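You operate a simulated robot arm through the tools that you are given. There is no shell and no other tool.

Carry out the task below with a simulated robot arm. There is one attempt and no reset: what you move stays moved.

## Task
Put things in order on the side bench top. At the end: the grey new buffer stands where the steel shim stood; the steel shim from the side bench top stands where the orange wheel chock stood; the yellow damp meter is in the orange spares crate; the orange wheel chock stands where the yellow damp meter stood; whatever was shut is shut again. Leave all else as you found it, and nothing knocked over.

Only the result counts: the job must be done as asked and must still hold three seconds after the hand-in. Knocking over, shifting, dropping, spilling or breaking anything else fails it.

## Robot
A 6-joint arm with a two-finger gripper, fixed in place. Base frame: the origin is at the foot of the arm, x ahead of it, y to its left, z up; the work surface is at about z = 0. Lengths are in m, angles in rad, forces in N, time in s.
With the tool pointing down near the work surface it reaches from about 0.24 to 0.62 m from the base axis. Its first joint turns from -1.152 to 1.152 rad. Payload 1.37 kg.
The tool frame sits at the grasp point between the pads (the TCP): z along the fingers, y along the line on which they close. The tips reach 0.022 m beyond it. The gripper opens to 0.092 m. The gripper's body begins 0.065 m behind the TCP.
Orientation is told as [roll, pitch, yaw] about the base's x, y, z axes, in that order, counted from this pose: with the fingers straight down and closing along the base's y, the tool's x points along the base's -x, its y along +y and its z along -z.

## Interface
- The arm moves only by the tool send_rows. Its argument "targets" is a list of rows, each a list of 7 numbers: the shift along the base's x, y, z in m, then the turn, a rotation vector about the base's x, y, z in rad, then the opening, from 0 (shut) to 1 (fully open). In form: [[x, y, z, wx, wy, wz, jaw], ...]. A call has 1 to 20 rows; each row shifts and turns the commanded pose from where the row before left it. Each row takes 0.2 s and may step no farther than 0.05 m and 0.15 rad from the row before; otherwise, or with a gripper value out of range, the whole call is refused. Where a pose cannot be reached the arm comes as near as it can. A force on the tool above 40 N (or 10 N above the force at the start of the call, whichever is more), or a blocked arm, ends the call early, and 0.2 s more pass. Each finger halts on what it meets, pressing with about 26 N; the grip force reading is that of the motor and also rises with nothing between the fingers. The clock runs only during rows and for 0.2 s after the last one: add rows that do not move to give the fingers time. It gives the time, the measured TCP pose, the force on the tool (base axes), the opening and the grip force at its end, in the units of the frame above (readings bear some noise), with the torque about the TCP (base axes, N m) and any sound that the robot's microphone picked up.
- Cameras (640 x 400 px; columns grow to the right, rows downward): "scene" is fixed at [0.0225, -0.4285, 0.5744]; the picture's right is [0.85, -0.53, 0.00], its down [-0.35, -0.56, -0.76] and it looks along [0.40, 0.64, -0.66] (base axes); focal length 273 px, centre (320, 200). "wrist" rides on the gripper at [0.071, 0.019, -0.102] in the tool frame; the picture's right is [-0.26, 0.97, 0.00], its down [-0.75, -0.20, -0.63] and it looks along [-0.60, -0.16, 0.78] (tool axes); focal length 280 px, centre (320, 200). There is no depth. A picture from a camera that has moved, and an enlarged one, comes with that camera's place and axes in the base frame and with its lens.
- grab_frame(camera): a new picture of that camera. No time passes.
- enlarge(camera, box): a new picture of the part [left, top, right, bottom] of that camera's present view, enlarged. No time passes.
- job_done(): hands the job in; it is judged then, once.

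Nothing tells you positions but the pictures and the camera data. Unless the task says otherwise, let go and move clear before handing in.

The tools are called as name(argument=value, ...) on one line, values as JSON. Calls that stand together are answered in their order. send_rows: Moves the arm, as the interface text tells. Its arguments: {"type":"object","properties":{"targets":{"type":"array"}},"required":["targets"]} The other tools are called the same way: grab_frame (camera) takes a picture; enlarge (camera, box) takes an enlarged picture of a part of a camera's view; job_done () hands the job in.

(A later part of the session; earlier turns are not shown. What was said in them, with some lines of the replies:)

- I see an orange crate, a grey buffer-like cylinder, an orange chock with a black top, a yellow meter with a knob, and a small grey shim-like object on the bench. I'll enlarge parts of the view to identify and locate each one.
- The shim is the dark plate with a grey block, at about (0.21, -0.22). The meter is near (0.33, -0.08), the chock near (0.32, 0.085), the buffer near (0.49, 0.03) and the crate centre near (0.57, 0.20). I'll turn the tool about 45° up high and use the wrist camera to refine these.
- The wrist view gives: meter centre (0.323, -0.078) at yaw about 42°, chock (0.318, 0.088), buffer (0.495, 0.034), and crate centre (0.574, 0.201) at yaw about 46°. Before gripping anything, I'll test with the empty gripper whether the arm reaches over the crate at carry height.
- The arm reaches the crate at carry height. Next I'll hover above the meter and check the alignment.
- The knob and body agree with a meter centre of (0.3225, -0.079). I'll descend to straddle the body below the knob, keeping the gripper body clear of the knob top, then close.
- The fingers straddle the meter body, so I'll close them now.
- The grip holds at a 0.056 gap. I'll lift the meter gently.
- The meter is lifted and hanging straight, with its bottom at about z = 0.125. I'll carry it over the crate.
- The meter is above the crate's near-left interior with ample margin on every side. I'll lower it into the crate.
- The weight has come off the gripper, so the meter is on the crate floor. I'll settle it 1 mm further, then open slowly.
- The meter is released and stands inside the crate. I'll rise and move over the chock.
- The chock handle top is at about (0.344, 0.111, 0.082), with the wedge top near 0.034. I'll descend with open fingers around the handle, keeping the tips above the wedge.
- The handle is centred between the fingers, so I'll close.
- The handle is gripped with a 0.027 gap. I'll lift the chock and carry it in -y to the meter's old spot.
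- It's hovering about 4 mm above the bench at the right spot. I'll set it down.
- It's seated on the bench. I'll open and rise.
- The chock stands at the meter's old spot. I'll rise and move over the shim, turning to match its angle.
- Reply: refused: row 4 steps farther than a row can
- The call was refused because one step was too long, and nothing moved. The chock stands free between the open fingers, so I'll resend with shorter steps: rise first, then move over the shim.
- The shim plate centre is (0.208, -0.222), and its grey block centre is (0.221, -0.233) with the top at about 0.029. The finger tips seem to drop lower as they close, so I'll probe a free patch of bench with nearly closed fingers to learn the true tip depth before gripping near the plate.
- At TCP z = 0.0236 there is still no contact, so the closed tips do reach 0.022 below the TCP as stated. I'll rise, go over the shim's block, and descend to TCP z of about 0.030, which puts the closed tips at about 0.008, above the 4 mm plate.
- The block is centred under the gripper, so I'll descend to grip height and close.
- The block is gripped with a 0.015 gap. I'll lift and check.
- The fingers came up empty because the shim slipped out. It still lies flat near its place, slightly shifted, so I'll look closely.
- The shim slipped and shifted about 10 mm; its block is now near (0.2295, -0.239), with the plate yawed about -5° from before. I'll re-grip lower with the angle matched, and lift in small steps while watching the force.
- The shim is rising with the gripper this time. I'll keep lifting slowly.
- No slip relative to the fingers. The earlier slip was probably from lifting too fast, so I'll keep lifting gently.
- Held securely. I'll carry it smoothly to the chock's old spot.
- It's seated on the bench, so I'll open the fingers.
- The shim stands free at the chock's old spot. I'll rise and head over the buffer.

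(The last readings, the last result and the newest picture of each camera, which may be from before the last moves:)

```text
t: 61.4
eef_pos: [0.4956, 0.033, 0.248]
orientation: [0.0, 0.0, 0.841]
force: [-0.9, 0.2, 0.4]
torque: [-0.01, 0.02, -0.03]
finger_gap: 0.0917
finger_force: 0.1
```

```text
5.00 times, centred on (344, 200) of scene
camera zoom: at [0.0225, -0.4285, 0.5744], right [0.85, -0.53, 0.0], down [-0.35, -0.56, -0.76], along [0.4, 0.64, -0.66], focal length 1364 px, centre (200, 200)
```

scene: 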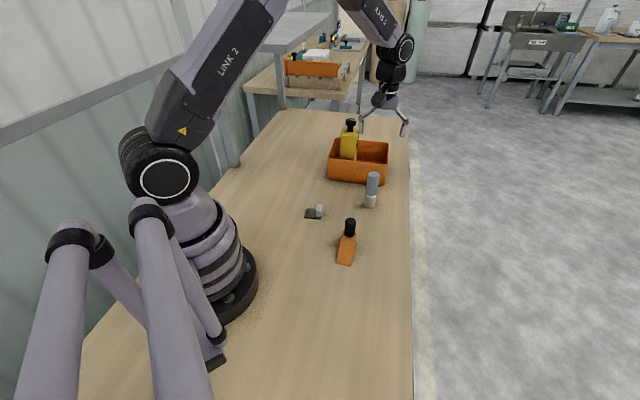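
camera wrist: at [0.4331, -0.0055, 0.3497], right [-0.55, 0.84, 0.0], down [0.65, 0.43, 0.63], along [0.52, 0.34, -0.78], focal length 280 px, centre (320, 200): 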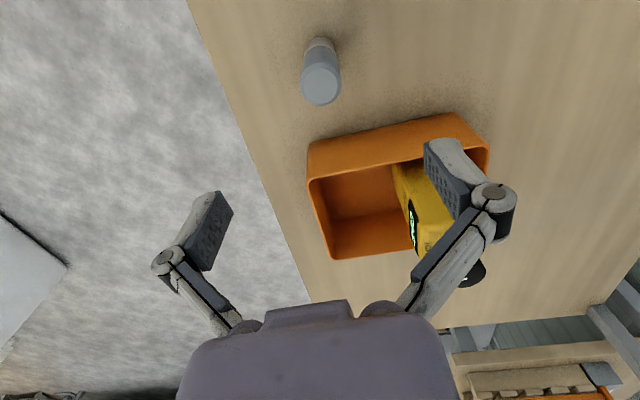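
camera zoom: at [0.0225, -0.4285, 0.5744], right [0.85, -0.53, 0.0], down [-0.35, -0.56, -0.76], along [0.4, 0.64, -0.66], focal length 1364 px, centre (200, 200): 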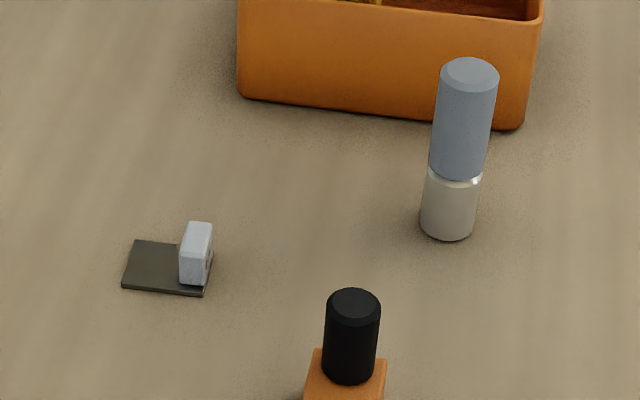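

enlarge(camera="wrist", box=[256, 25, 384, 105])

enlarge(camera="scene", box=[332, 165, 412, 215])

```text
5.00 times, centred on (320, 65) of wrist
camera zoom: at [0.4331, -0.0055, 0.3497], right [-0.55, 0.84, 0.0], down [0.65, 0.43, 0.63], along [0.52, 0.34, -0.78], focal length 1402 px, centre (320, 875)
```

zoom: 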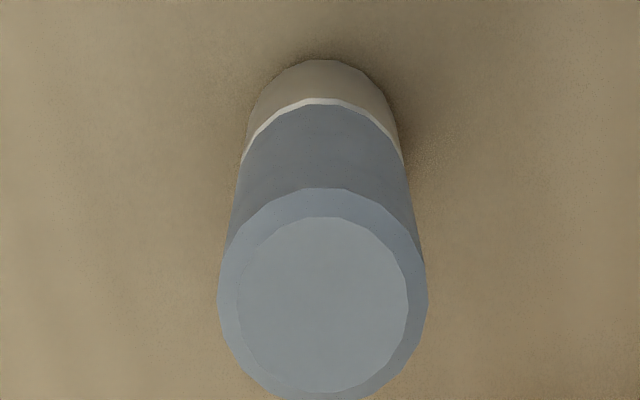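

```text
8.00 times, centred on (372, 190) of scene
camera zoom: at [0.0225, -0.4285, 0.5744], right [0.85, -0.53, 0.0], down [-0.35, -0.56, -0.76], along [0.4, 0.64, -0.66], focal length 2182 px, centre (-96, 280)
```

zoom: 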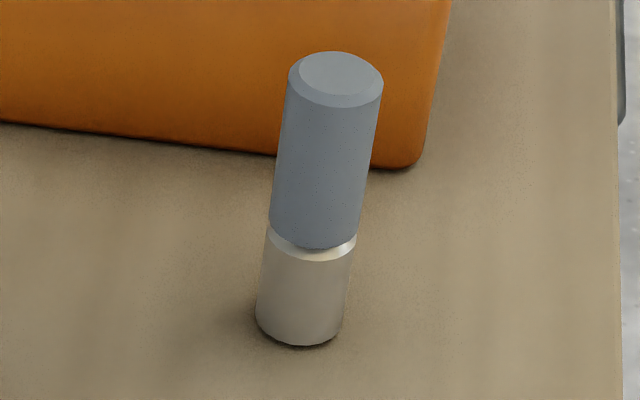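

The buffer is at about (0.4927, 0.0325), 34 mm across and about 0.114 tall. I'll descend around it to TCP z = 0.060, which keeps the gripper body above its top.

send_rows(targets=[[-0.0018, -0.002, -0.03, 0, 0, 0, 1], [0, 0, -0.04, 0, 0, 0, 1], [0, 0, -0.04, 0, 0, 0, 1], [0, 0, -0.04, 0, 0, 0, 1], [0, 0, -0.025, 0, 0, 0, 1], [0, 0, -0.012, 0, 0, 0, 1], [0, 0, 0, 0, 0, 0, 1]])

grab_frame(camera="wrist")

enlarge(camera="scene", box=[320, 140, 416, 200])

```text
t: 63.0
eef_pos: [0.4923, 0.0323, 0.06]
orientation: [0.002, -0.002, 0.841]
force: [0.3, 0.0, 0.6]
torque: [0.01, -0.02, 0.0]
finger_gap: 0.0921
finger_force: 0.1
```

```text
taken
camera wrist: at [0.4309, -0.0071, 0.1617], right [-0.54, 0.84, 0.0], down [0.65, 0.43, 0.63], along [0.53, 0.34, -0.78], focal length 280 px, centre (320, 200)
```

wrist: 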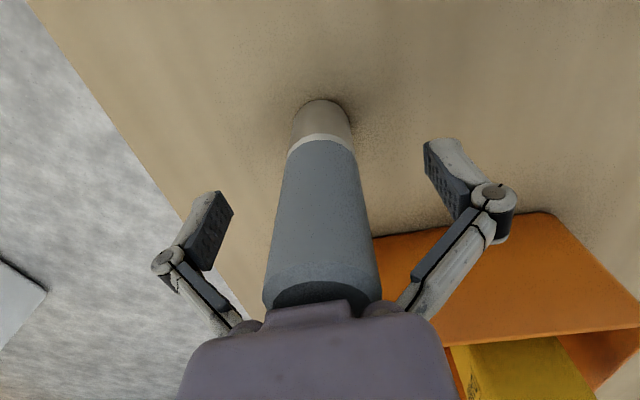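

```text
6.67 times, centred on (368, 170) of scene
camera zoom: at [0.0225, -0.4285, 0.5744], right [0.85, -0.53, 0.0], down [-0.35, -0.56, -0.76], along [0.4, 0.64, -0.66], focal length 1818 px, centre (0, 400)
```

zoom: 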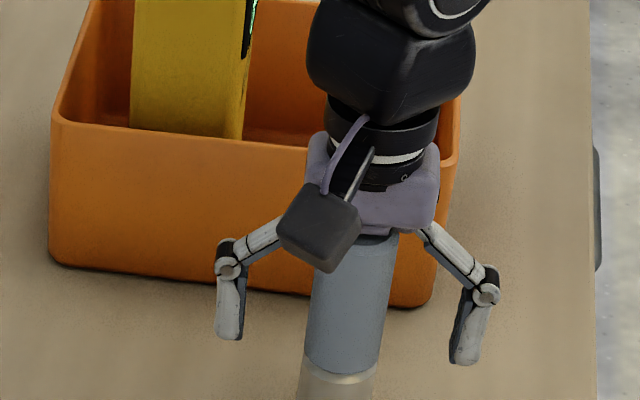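

send_rows(targets=[[0, 0, 0, 0, 0, 0, 0.7], [0, 0, 0, 0, 0, 0, 0.5], [0, 0, 0, 0, 0, 0, 0.35], [0, 0, 0, 0, 0, 0, 0.1], [0, 0, 0, 0, 0, 0, 0], [0, 0, 0, 0, 0, 0, 0]])

grab_frame(camera="wrist")

enlarge(camera="scene", box=[320, 150, 416, 210])

```text
t: 64.4
eef_pos: [0.4929, 0.0321, 0.0607]
orientation: [0.001, 0.0, 0.842]
force: [-3.9, -0.4, 9.4]
torque: [-0.19, 0.07, -0.03]
finger_gap: 0.0391
finger_force: 26.0
```

```text
taken
camera wrist: at [0.4309, -0.0072, 0.1623], right [-0.54, 0.84, 0.0], down [0.65, 0.43, 0.63], along [0.52, 0.34, -0.78], focal length 280 px, centre (320, 200)
```

wrist: 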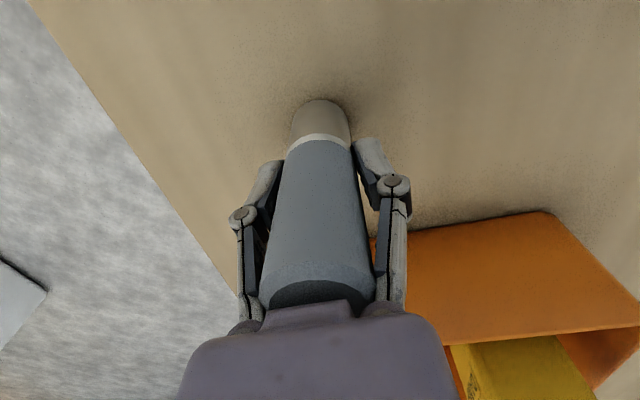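

```text
6.67 times, centred on (368, 180) of scene
camera zoom: at [0.0225, -0.4285, 0.5744], right [0.85, -0.53, 0.0], down [-0.35, -0.56, -0.76], along [0.4, 0.64, -0.66], focal length 1818 px, centre (0, 333)
```

zoom: 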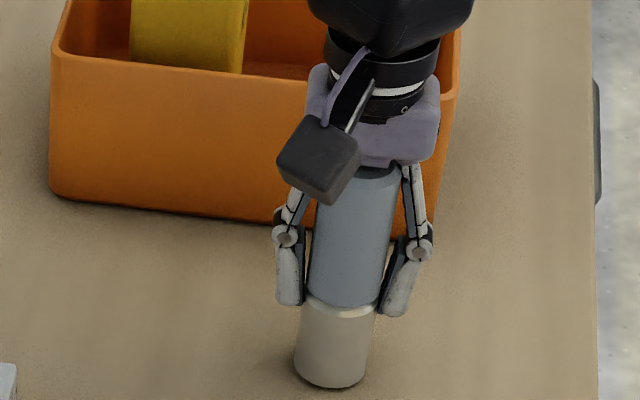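

The gap stopped at 0.039 with an upward push, so the finger links near the palm are probably touching the buffer's top rather than the pads gripping it. I'll open, raise the grip to about z = 0.088, and close again.

send_rows(targets=[[0, 0, 0, 0, 0, 0, 0.5], [0, 0, 0, 0, 0, 0, 0.6], [0, 0, 0, 0, 0, 0, 0.8], [0, 0, 0, 0, 0, 0, 0.8]])

enlarge(camera="scene", box=[320, 150, 416, 210])

```text
t: 65.4
eef_pos: [0.4934, 0.0319, 0.0592]
orientation: [0.001, -0.001, 0.842]
force: [0.7, -0.4, 0.5]
torque: [0.01, -0.01, 0.0]
finger_gap: 0.0738
finger_force: 0.0
```

```text
6.67 times, centred on (368, 180) of scene
camera zoom: at [0.0225, -0.4285, 0.5744], right [0.85, -0.53, 0.0], down [-0.35, -0.56, -0.76], along [0.4, 0.64, -0.66], focal length 1818 px, centre (0, 333)
```

zoom: 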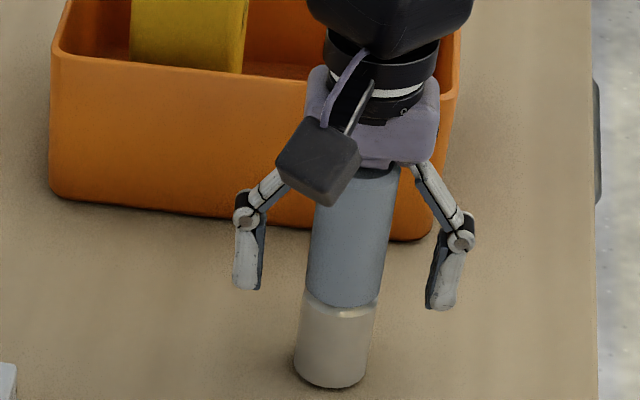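

send_rows(targets=[[0, 0, 0.014, 0, 0, 0, 0.8], [0, 0, 0.014, 0, 0, 0, 0.8], [0, 0, 0, 0, 0, 0, 0.8]])

send_rows(targets=[[0, 0, 0, 0, 0, 0, 0.6], [0, 0, 0, 0, 0, 0, 0.45], [0, 0, 0, 0, 0, 0, 0.35], [0, 0, 0, 0, 0, 0, 0.1], [0, 0, 0, 0, 0, 0, 0], [0, 0, 0, 0, 0, 0, 0]])

grab_frame(camera="wrist")

enlarge(camera="scene", box=[320, 150, 416, 210])

```text
t: 66.2
eef_pos: [0.4928, 0.0322, 0.0881]
orientation: [-0.002, -0.001, 0.841]
force: [0.6, 0.1, -0.1]
torque: [0.03, 0.02, -0.03]
finger_gap: 0.0738
finger_force: 0.0
```

```text
t: 67.6
eef_pos: [0.4919, 0.033, 0.0877]
orientation: [-0.001, 0.001, 0.84]
force: [-2.7, 1.1, 3.6]
torque: [0.02, 0.1, -0.01]
finger_gap: 0.0323
finger_force: 25.6
```

```text
taken
camera wrist: at [0.4303, -0.0072, 0.1908], right [-0.55, 0.84, 0.0], down [0.65, 0.43, 0.63], along [0.52, 0.34, -0.78], focal length 280 px, centre (320, 200)
```

wrist: 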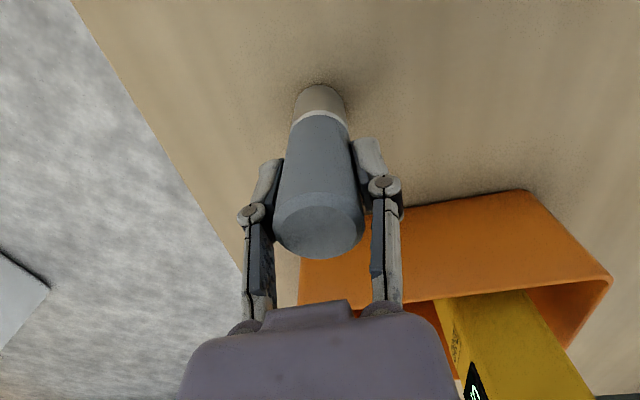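

```text
6.67 times, centred on (368, 180) of scene
camera zoom: at [0.0225, -0.4285, 0.5744], right [0.85, -0.53, 0.0], down [-0.35, -0.56, -0.76], along [0.4, 0.64, -0.66], focal length 1818 px, centre (0, 333)
```

zoom: 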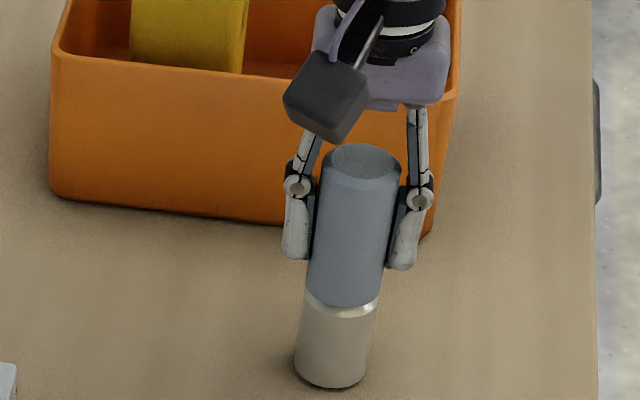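

The gap is now 0.032, which is a proper pad grip. I'll lift slowly.

send_rows(targets=[[0, 0, 0.003, 0, 0, 0, 0], [0, 0, 0.006, 0, 0, 0, 0], [0, 0, 0.01, 0, 0, 0, 0], [0, 0, 0, 0, 0, 0, 0]])

enlarge(camera="scene", box=[320, 150, 416, 210])

grab_frame(camera="wrist")

```text
t: 68.6
eef_pos: [0.4939, 0.0324, 0.1069]
orientation: [0.0, -0.001, 0.84]
force: [0.7, 0.7, -1.6]
torque: [-0.02, -0.01, -0.01]
finger_gap: 0.0324
finger_force: 26.2
```

```text
6.67 times, centred on (368, 180) of scene
camera zoom: at [0.0225, -0.4285, 0.5744], right [0.85, -0.53, 0.0], down [-0.35, -0.56, -0.76], along [0.4, 0.64, -0.66], focal length 1818 px, centre (0, 333)
```

zoom: 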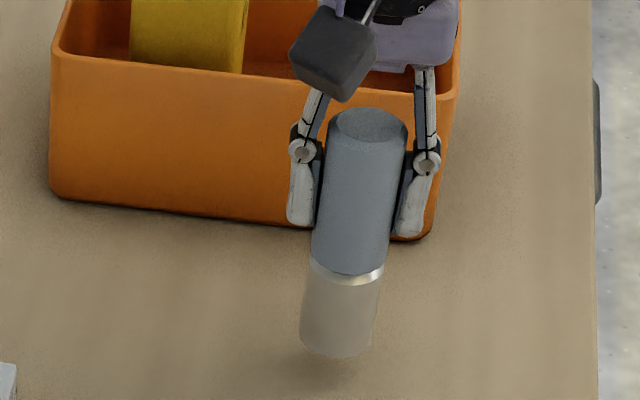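

```text
taken
camera wrist: at [0.4304, -0.0073, 0.2098], right [-0.54, 0.84, 0.0], down [0.65, 0.43, 0.63], along [0.52, 0.34, -0.78], focal length 280 px, centre (320, 200)
```

wrist: 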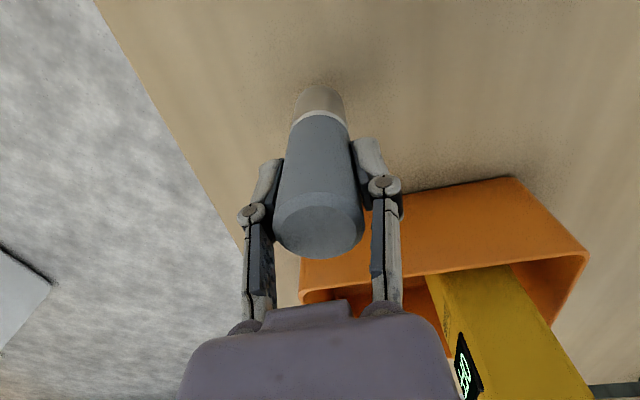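

The whole buffer lifts cleanly. I'll raise it above the chock's height and carry it to the shim's old spot.

send_rows(targets=[[0, 0, 0.01, 0, 0, 0, 0], [0, 0, 0.02, 0, 0, 0, 0], [0, 0, 0.02, 0, 0, 0, 0], [0, 0, 0.02, 0, 0, 0, 0], [0, 0, 0.015, 0, 0, 0, 0], [0, 0, 0.01, 0, 0, 0, 0], [0, 0, 0, 0, 0, 0, 0]])

send_rows(targets=[[-0.008, -0.0072, 0, 0, 0, 0, 0], [-0.014, -0.0125, 0, 0, 0, 0, 0], [-0.018, -0.0161, 0, 0, 0, 0, 0], [-0.018, -0.0161, 0, 0, 0, 0, 0], [-0.018, -0.0161, 0, 0, 0, 0, 0], [-0.018, -0.0161, 0, 0, 0, 0, 0], [-0.018, -0.0161, 0, 0, 0, 0, 0], [-0.018, -0.0161, 0, 0, 0, 0, 0], [-0.018, -0.0161, 0, 0, 0, 0, 0], [-0.018, -0.0161, 0, 0, 0, 0, 0], [-0.018, -0.0161, 0, 0, 0, 0, 0], [-0.018, -0.0161, 0, 0, 0, 0, 0], [-0.018, -0.0161, 0, 0, 0, 0, 0], [-0.018, -0.0161, 0, 0, 0, 0, 0], [-0.018, -0.0161, 0, 0, 0, 0, 0], [-0.0169, -0.0151, 0, 0, 0, 0, 0], [-0.008, -0.0072, 0, 0, 0, 0, 0], [-0.004, -0.0036, 0, 0, 0, 0, 0], [0, 0, 0, 0, 0, 0, 0]])

grab_frame(camera="wrist")

grab_frame(camera="scene")

```text
t: 70.2
eef_pos: [0.4915, 0.0307, 0.2034]
orientation: [0.0, 0.001, 0.841]
force: [-0.2, -0.3, -1.8]
torque: [-0.01, 0.03, 0.0]
finger_gap: 0.0324
finger_force: 25.7
```

```text
t: 74.2
eef_pos: [0.2075, -0.2219, 0.2011]
orientation: [0.001, 0.0, 0.842]
force: [0.2, 0.2, -2.5]
torque: [0.0, 0.02, 0.02]
finger_gap: 0.0324
finger_force: 26.1
```

```text
taken
camera wrist: at [0.1452, -0.262, 0.3043], right [-0.54, 0.84, 0.0], down [0.65, 0.43, 0.63], along [0.52, 0.34, -0.78], focal length 280 px, centre (320, 200)
```

wrist: 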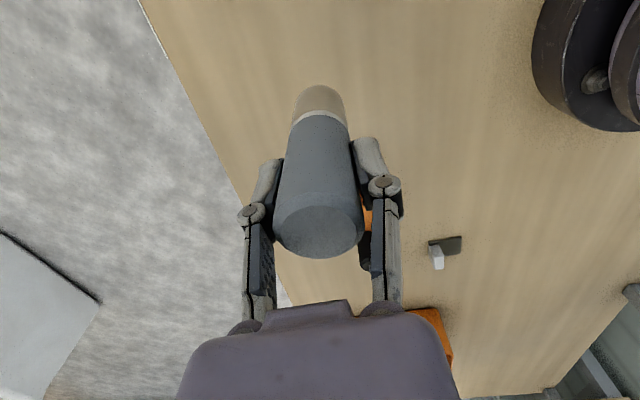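

```text
taken
```

scene: 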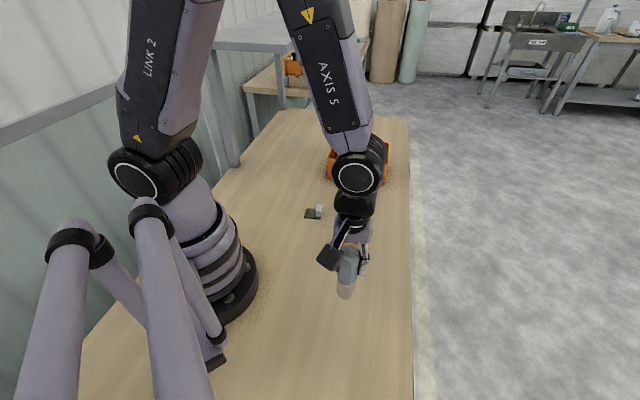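

send_rows(targets=[[0, 0, -0.01, 0, 0, 0, 0], [0, 0, -0.018, 0, 0, 0, 0], [0, 0, -0.018, 0, 0, 0, 0], [0, 0, -0.018, 0, 0, 0, 0], [0, 0, -0.018, 0, 0, 0, 0], [0, 0, -0.014, 0, 0, 0, 0], [0, 0, -0.01, 0, 0, 0, 0], [0, 0, -0.004, 0, 0, 0, 0], [0, 0, 0, 0, 0, 0, 0]])

enlarge(camera="scene", box=[296, 265, 392, 325])

grab_frame(camera="wrist")

```text
t: 76.2
eef_pos: [0.2093, -0.2221, 0.0926]
orientation: [-0.002, -0.001, 0.841]
force: [0.3, 0.3, -3.3]
torque: [0.03, 0.0, -0.03]
finger_gap: 0.0323
finger_force: 25.7
```

```text
6.67 times, centred on (344, 295) of scene
camera zoom: at [0.0225, -0.4285, 0.5744], right [0.85, -0.53, 0.0], down [-0.35, -0.56, -0.76], along [0.4, 0.64, -0.66], focal length 1818 px, centre (160, -433)
```

zoom: 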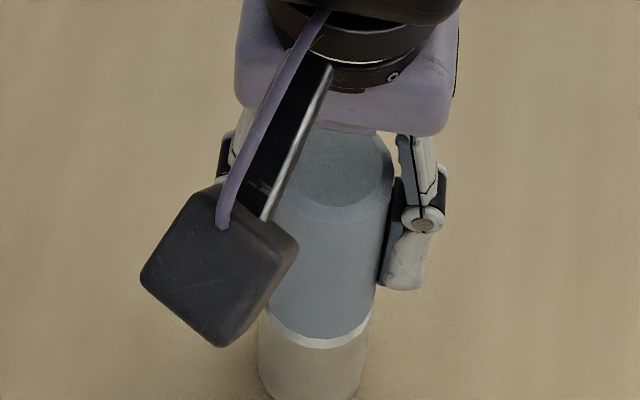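

```text
taken
camera wrist: at [0.1456, -0.2621, 0.1947], right [-0.54, 0.84, 0.0], down [0.65, 0.43, 0.63], along [0.52, 0.34, -0.78], focal length 280 px, centre (320, 200)
```

wrist: 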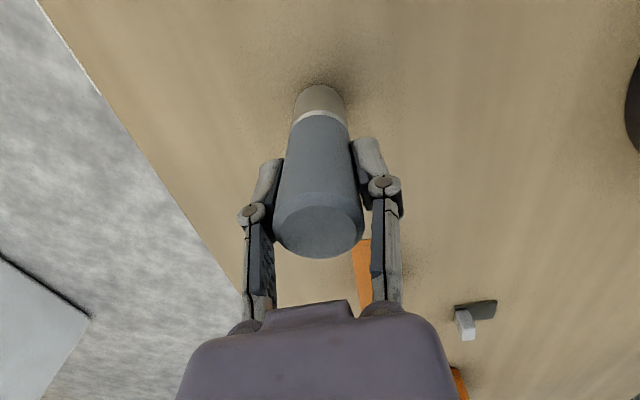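

send_rows(targets=[[0, 0, -0.002, 0, 0, 0, 0], [0, 0, -0.0015, 0, 0, 0, 0], [0, 0, -0.0005, 0, 0, 0, 0], [0, 0, 0, 0, 0, 0, 0]])

```text
t: 77.2
eef_pos: [0.2074, -0.2219, 0.0894]
orientation: [0.0, 0.0, 0.841]
force: [-0.1, 1.0, 4.1]
torque: [-0.02, -0.05, 0.0]
finger_gap: 0.0323
finger_force: 26.0
```

The buffer is on the bench with light contact. I'll open slowly.

send_rows(targets=[[0, 0, 0, 0, 0, 0, 0.36], [0, 0, 0, 0, 0, 0, 0.42], [0, 0, 0, 0, 0, 0, 0.55], [0, 0, 0, 0, 0, 0, 0.75], [0, 0, 0, 0, 0, 0, 0.9], [0, 0, 0, 0, 0, 0, 0.9]])

enlarge(camera="scene", box=[280, 265, 408, 345])

grab_frame(camera="wrist")

```text
t: 78.6
eef_pos: [0.2081, -0.2219, 0.0887]
orientation: [-0.001, -0.001, 0.842]
force: [0.2, -0.4, 0.2]
torque: [-0.03, 0.03, -0.01]
finger_gap: 0.0826
finger_force: 0.1
```

```text
5.00 times, centred on (344, 305) of scene
camera zoom: at [0.0225, -0.4285, 0.5744], right [0.85, -0.53, 0.0], down [-0.35, -0.56, -0.76], along [0.4, 0.64, -0.66], focal length 1364 px, centre (200, -325)
```

zoom: 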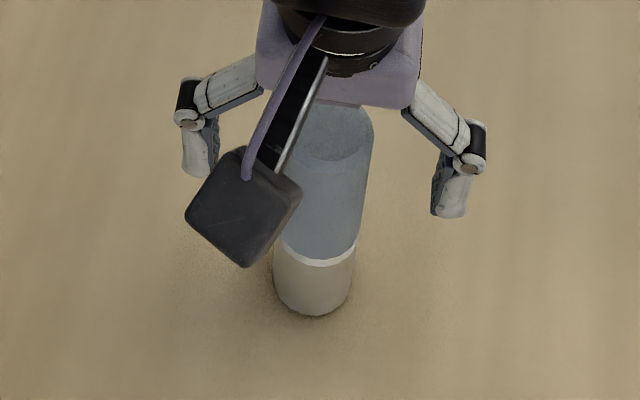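

```text
taken
camera wrist: at [0.1454, -0.2622, 0.1908], right [-0.54, 0.84, 0.0], down [0.65, 0.43, 0.63], along [0.52, 0.34, -0.78], focal length 280 px, centre (320, 200)
```

wrist: 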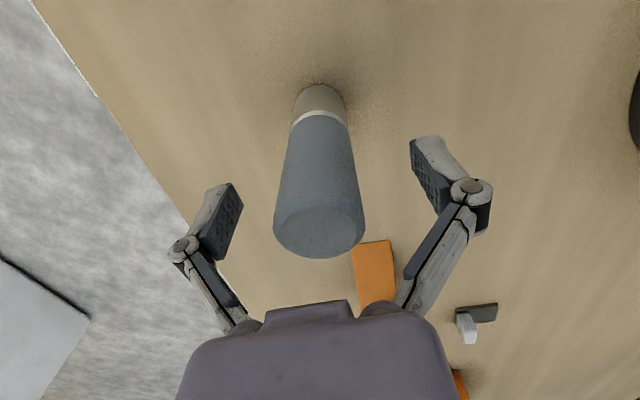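

The buffer stands freely. I'll rise straight up and clear away, then check the whole bench.

send_rows(targets=[[0, 0, 0.02, 0, 0, 0, 0.9], [0, 0, 0.03, 0, 0, 0, 0.9], [0, 0, 0.04, 0, 0, 0, 1], [0, 0, 0.045, 0, 0, 0, 1], [0, 0, 0.045, 0, 0, 0, 1], [0, 0, 0.045, 0, 0, 0, 1], [0, 0, 0.045, 0, 0, 0, 1], [0.02, 0.035, 0.02, 0, 0, 0, 1], [0.02, 0.035, 0, 0, 0, 0, 1], [0.01, 0.035, 0, 0, 0, 0, 1], [0, 0.035, 0, 0, 0, 0, 1], [0, 0.035, 0, 0, 0, 0, 1], [0, 0, 0, 0, 0, 0, 1]])

grab_frame(camera="scene")

grab_frame(camera="wrist")

enlarge(camera="scene", box=[280, 240, 408, 320])

enlarge(camera="scene", box=[280, 100, 440, 200])

enlarge(camera="scene", box=[280, 190, 408, 270])

```text
t: 81.4
eef_pos: [0.2577, -0.0476, 0.3784]
orientation: [0.0, 0.0, 0.841]
force: [0.0, -0.6, -0.3]
torque: [-0.03, 0.01, -0.01]
finger_gap: 0.0919
finger_force: 0.1
```

```text
taken
```

scene: 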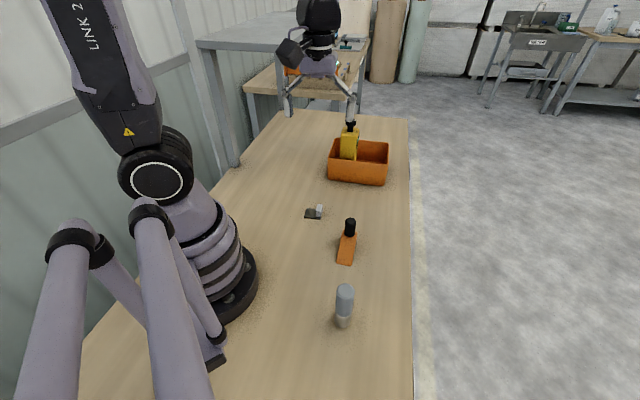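

```text
taken
camera wrist: at [0.1953, -0.087, 0.4806], right [-0.54, 0.84, 0.0], down [0.65, 0.42, 0.63], along [0.52, 0.34, -0.78], focal length 280 px, centre (320, 200)
```

wrist: 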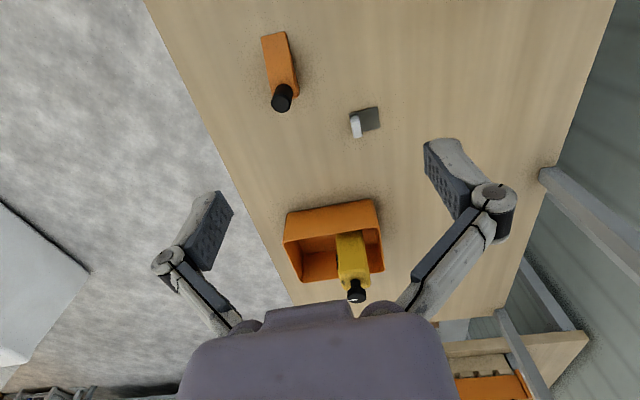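

```text
5.00 times, centred on (344, 280) of scene
camera zoom: at [0.0225, -0.4285, 0.5744], right [0.85, -0.53, 0.0], down [-0.35, -0.56, -0.76], along [0.4, 0.64, -0.66], focal length 1364 px, centre (200, -200)
```

zoom: 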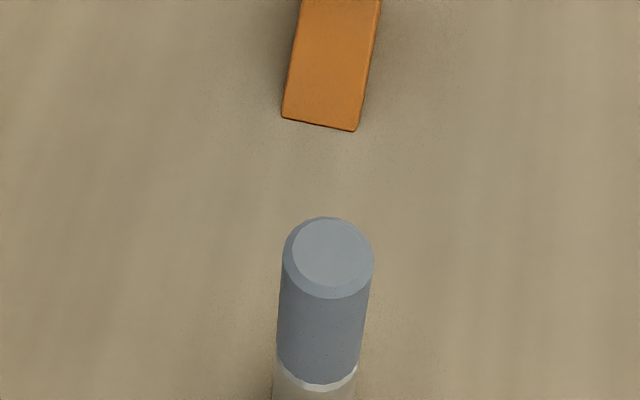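

```text
4.00 times, centred on (360, 150) of scene
camera zoom: at [0.0225, -0.4285, 0.5744], right [0.85, -0.53, 0.0], down [-0.35, -0.56, -0.76], along [0.4, 0.64, -0.66], focal length 1091 px, centre (160, 400)
```

zoom: 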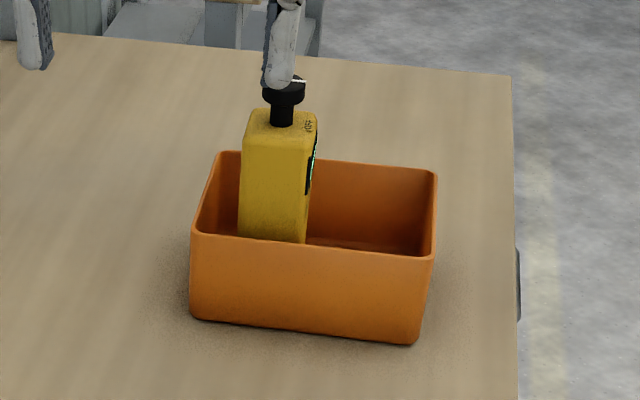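

```text
5.00 times, centred on (344, 230) of scene
camera zoom: at [0.0225, -0.4285, 0.5744], right [0.85, -0.53, 0.0], down [-0.35, -0.56, -0.76], along [0.4, 0.64, -0.66], focal length 1364 px, centre (200, 50)
```

zoom: 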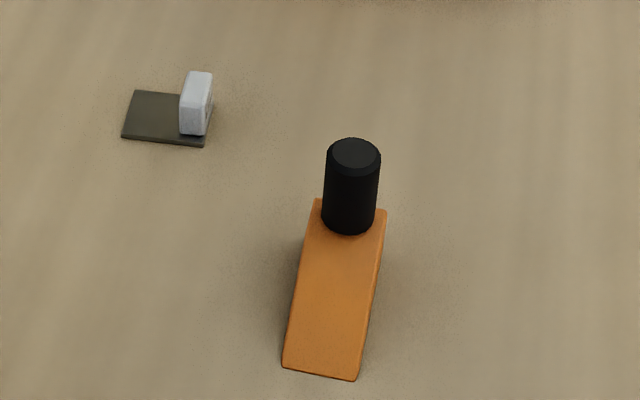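

Everything looks in place. I'll check the buffer's base once more before handing in.

enlarge(camera="scene", box=[280, 270, 408, 350])

enlarge(camera="wrist", box=[240, 20, 400, 120])

```text
5.00 times, centred on (344, 310) of scene
camera zoom: at [0.0225, -0.4285, 0.5744], right [0.85, -0.53, 0.0], down [-0.35, -0.56, -0.76], along [0.4, 0.64, -0.66], focal length 1364 px, centre (200, -350)
```

zoom: 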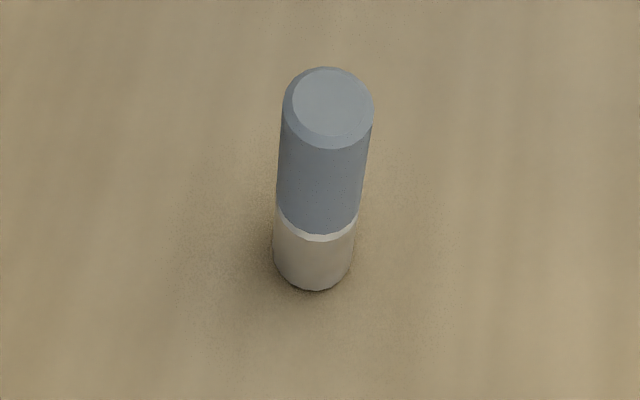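

```text
4.00 times, centred on (320, 70) of wrist
camera zoom: at [0.1953, -0.087, 0.4806], right [-0.54, 0.84, 0.0], down [0.65, 0.42, 0.63], along [0.52, 0.34, -0.78], focal length 1122 px, centre (320, 720)
```

zoom: 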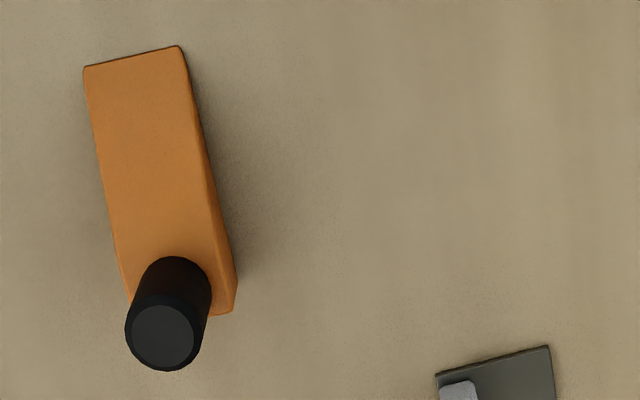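

The buffer stands upright at about (0.207, -0.223), the shim at (0.322, 0.089), the chock at (0.323, -0.079), and the meter is in the crate. Nothing else has moved, nothing had to be opened, and the arm is clear with the gripper empty, so I'm handing in.

job_done()

```text
The job is handed in.
```

I've handed the job in with everything where you asked. My last pictures showed every item upright and the arm clear, but I don't have the judged result.

| Item | Where it is now | Estimated position (x, y in m) |
|---|---|---|
| Yellow damp meter | standing in the orange spares crate | (0.538, 0.214) |
| Orange wheel chock | where the meter stood | (0.323, -0.079) |
| Steel shim | where the chock stood | (0.322, 0.089) |
| Grey new buffer | where the shim stood | (0.207, -0.223) |

- **Placement accuracy:** From the pictures, each item is within about 2 mm of the spot it was meant for. I took "where it stood" to mean the centre of the old item's base.
- **Shim slip:** The shim slipped out of the gripper on the first lift, probably because I lifted too fast. It stayed flat but shifted about 1 cm. The second lift held. It now sits turned about 5° from its original angle.
- **Buffer re-grip:** My first grip on the buffer was too low, so I opened and gripped higher before lifting. It stayed upright throughout.
- **Shut items:** I found nothing that had to be opened, so there was nothing to shut again.
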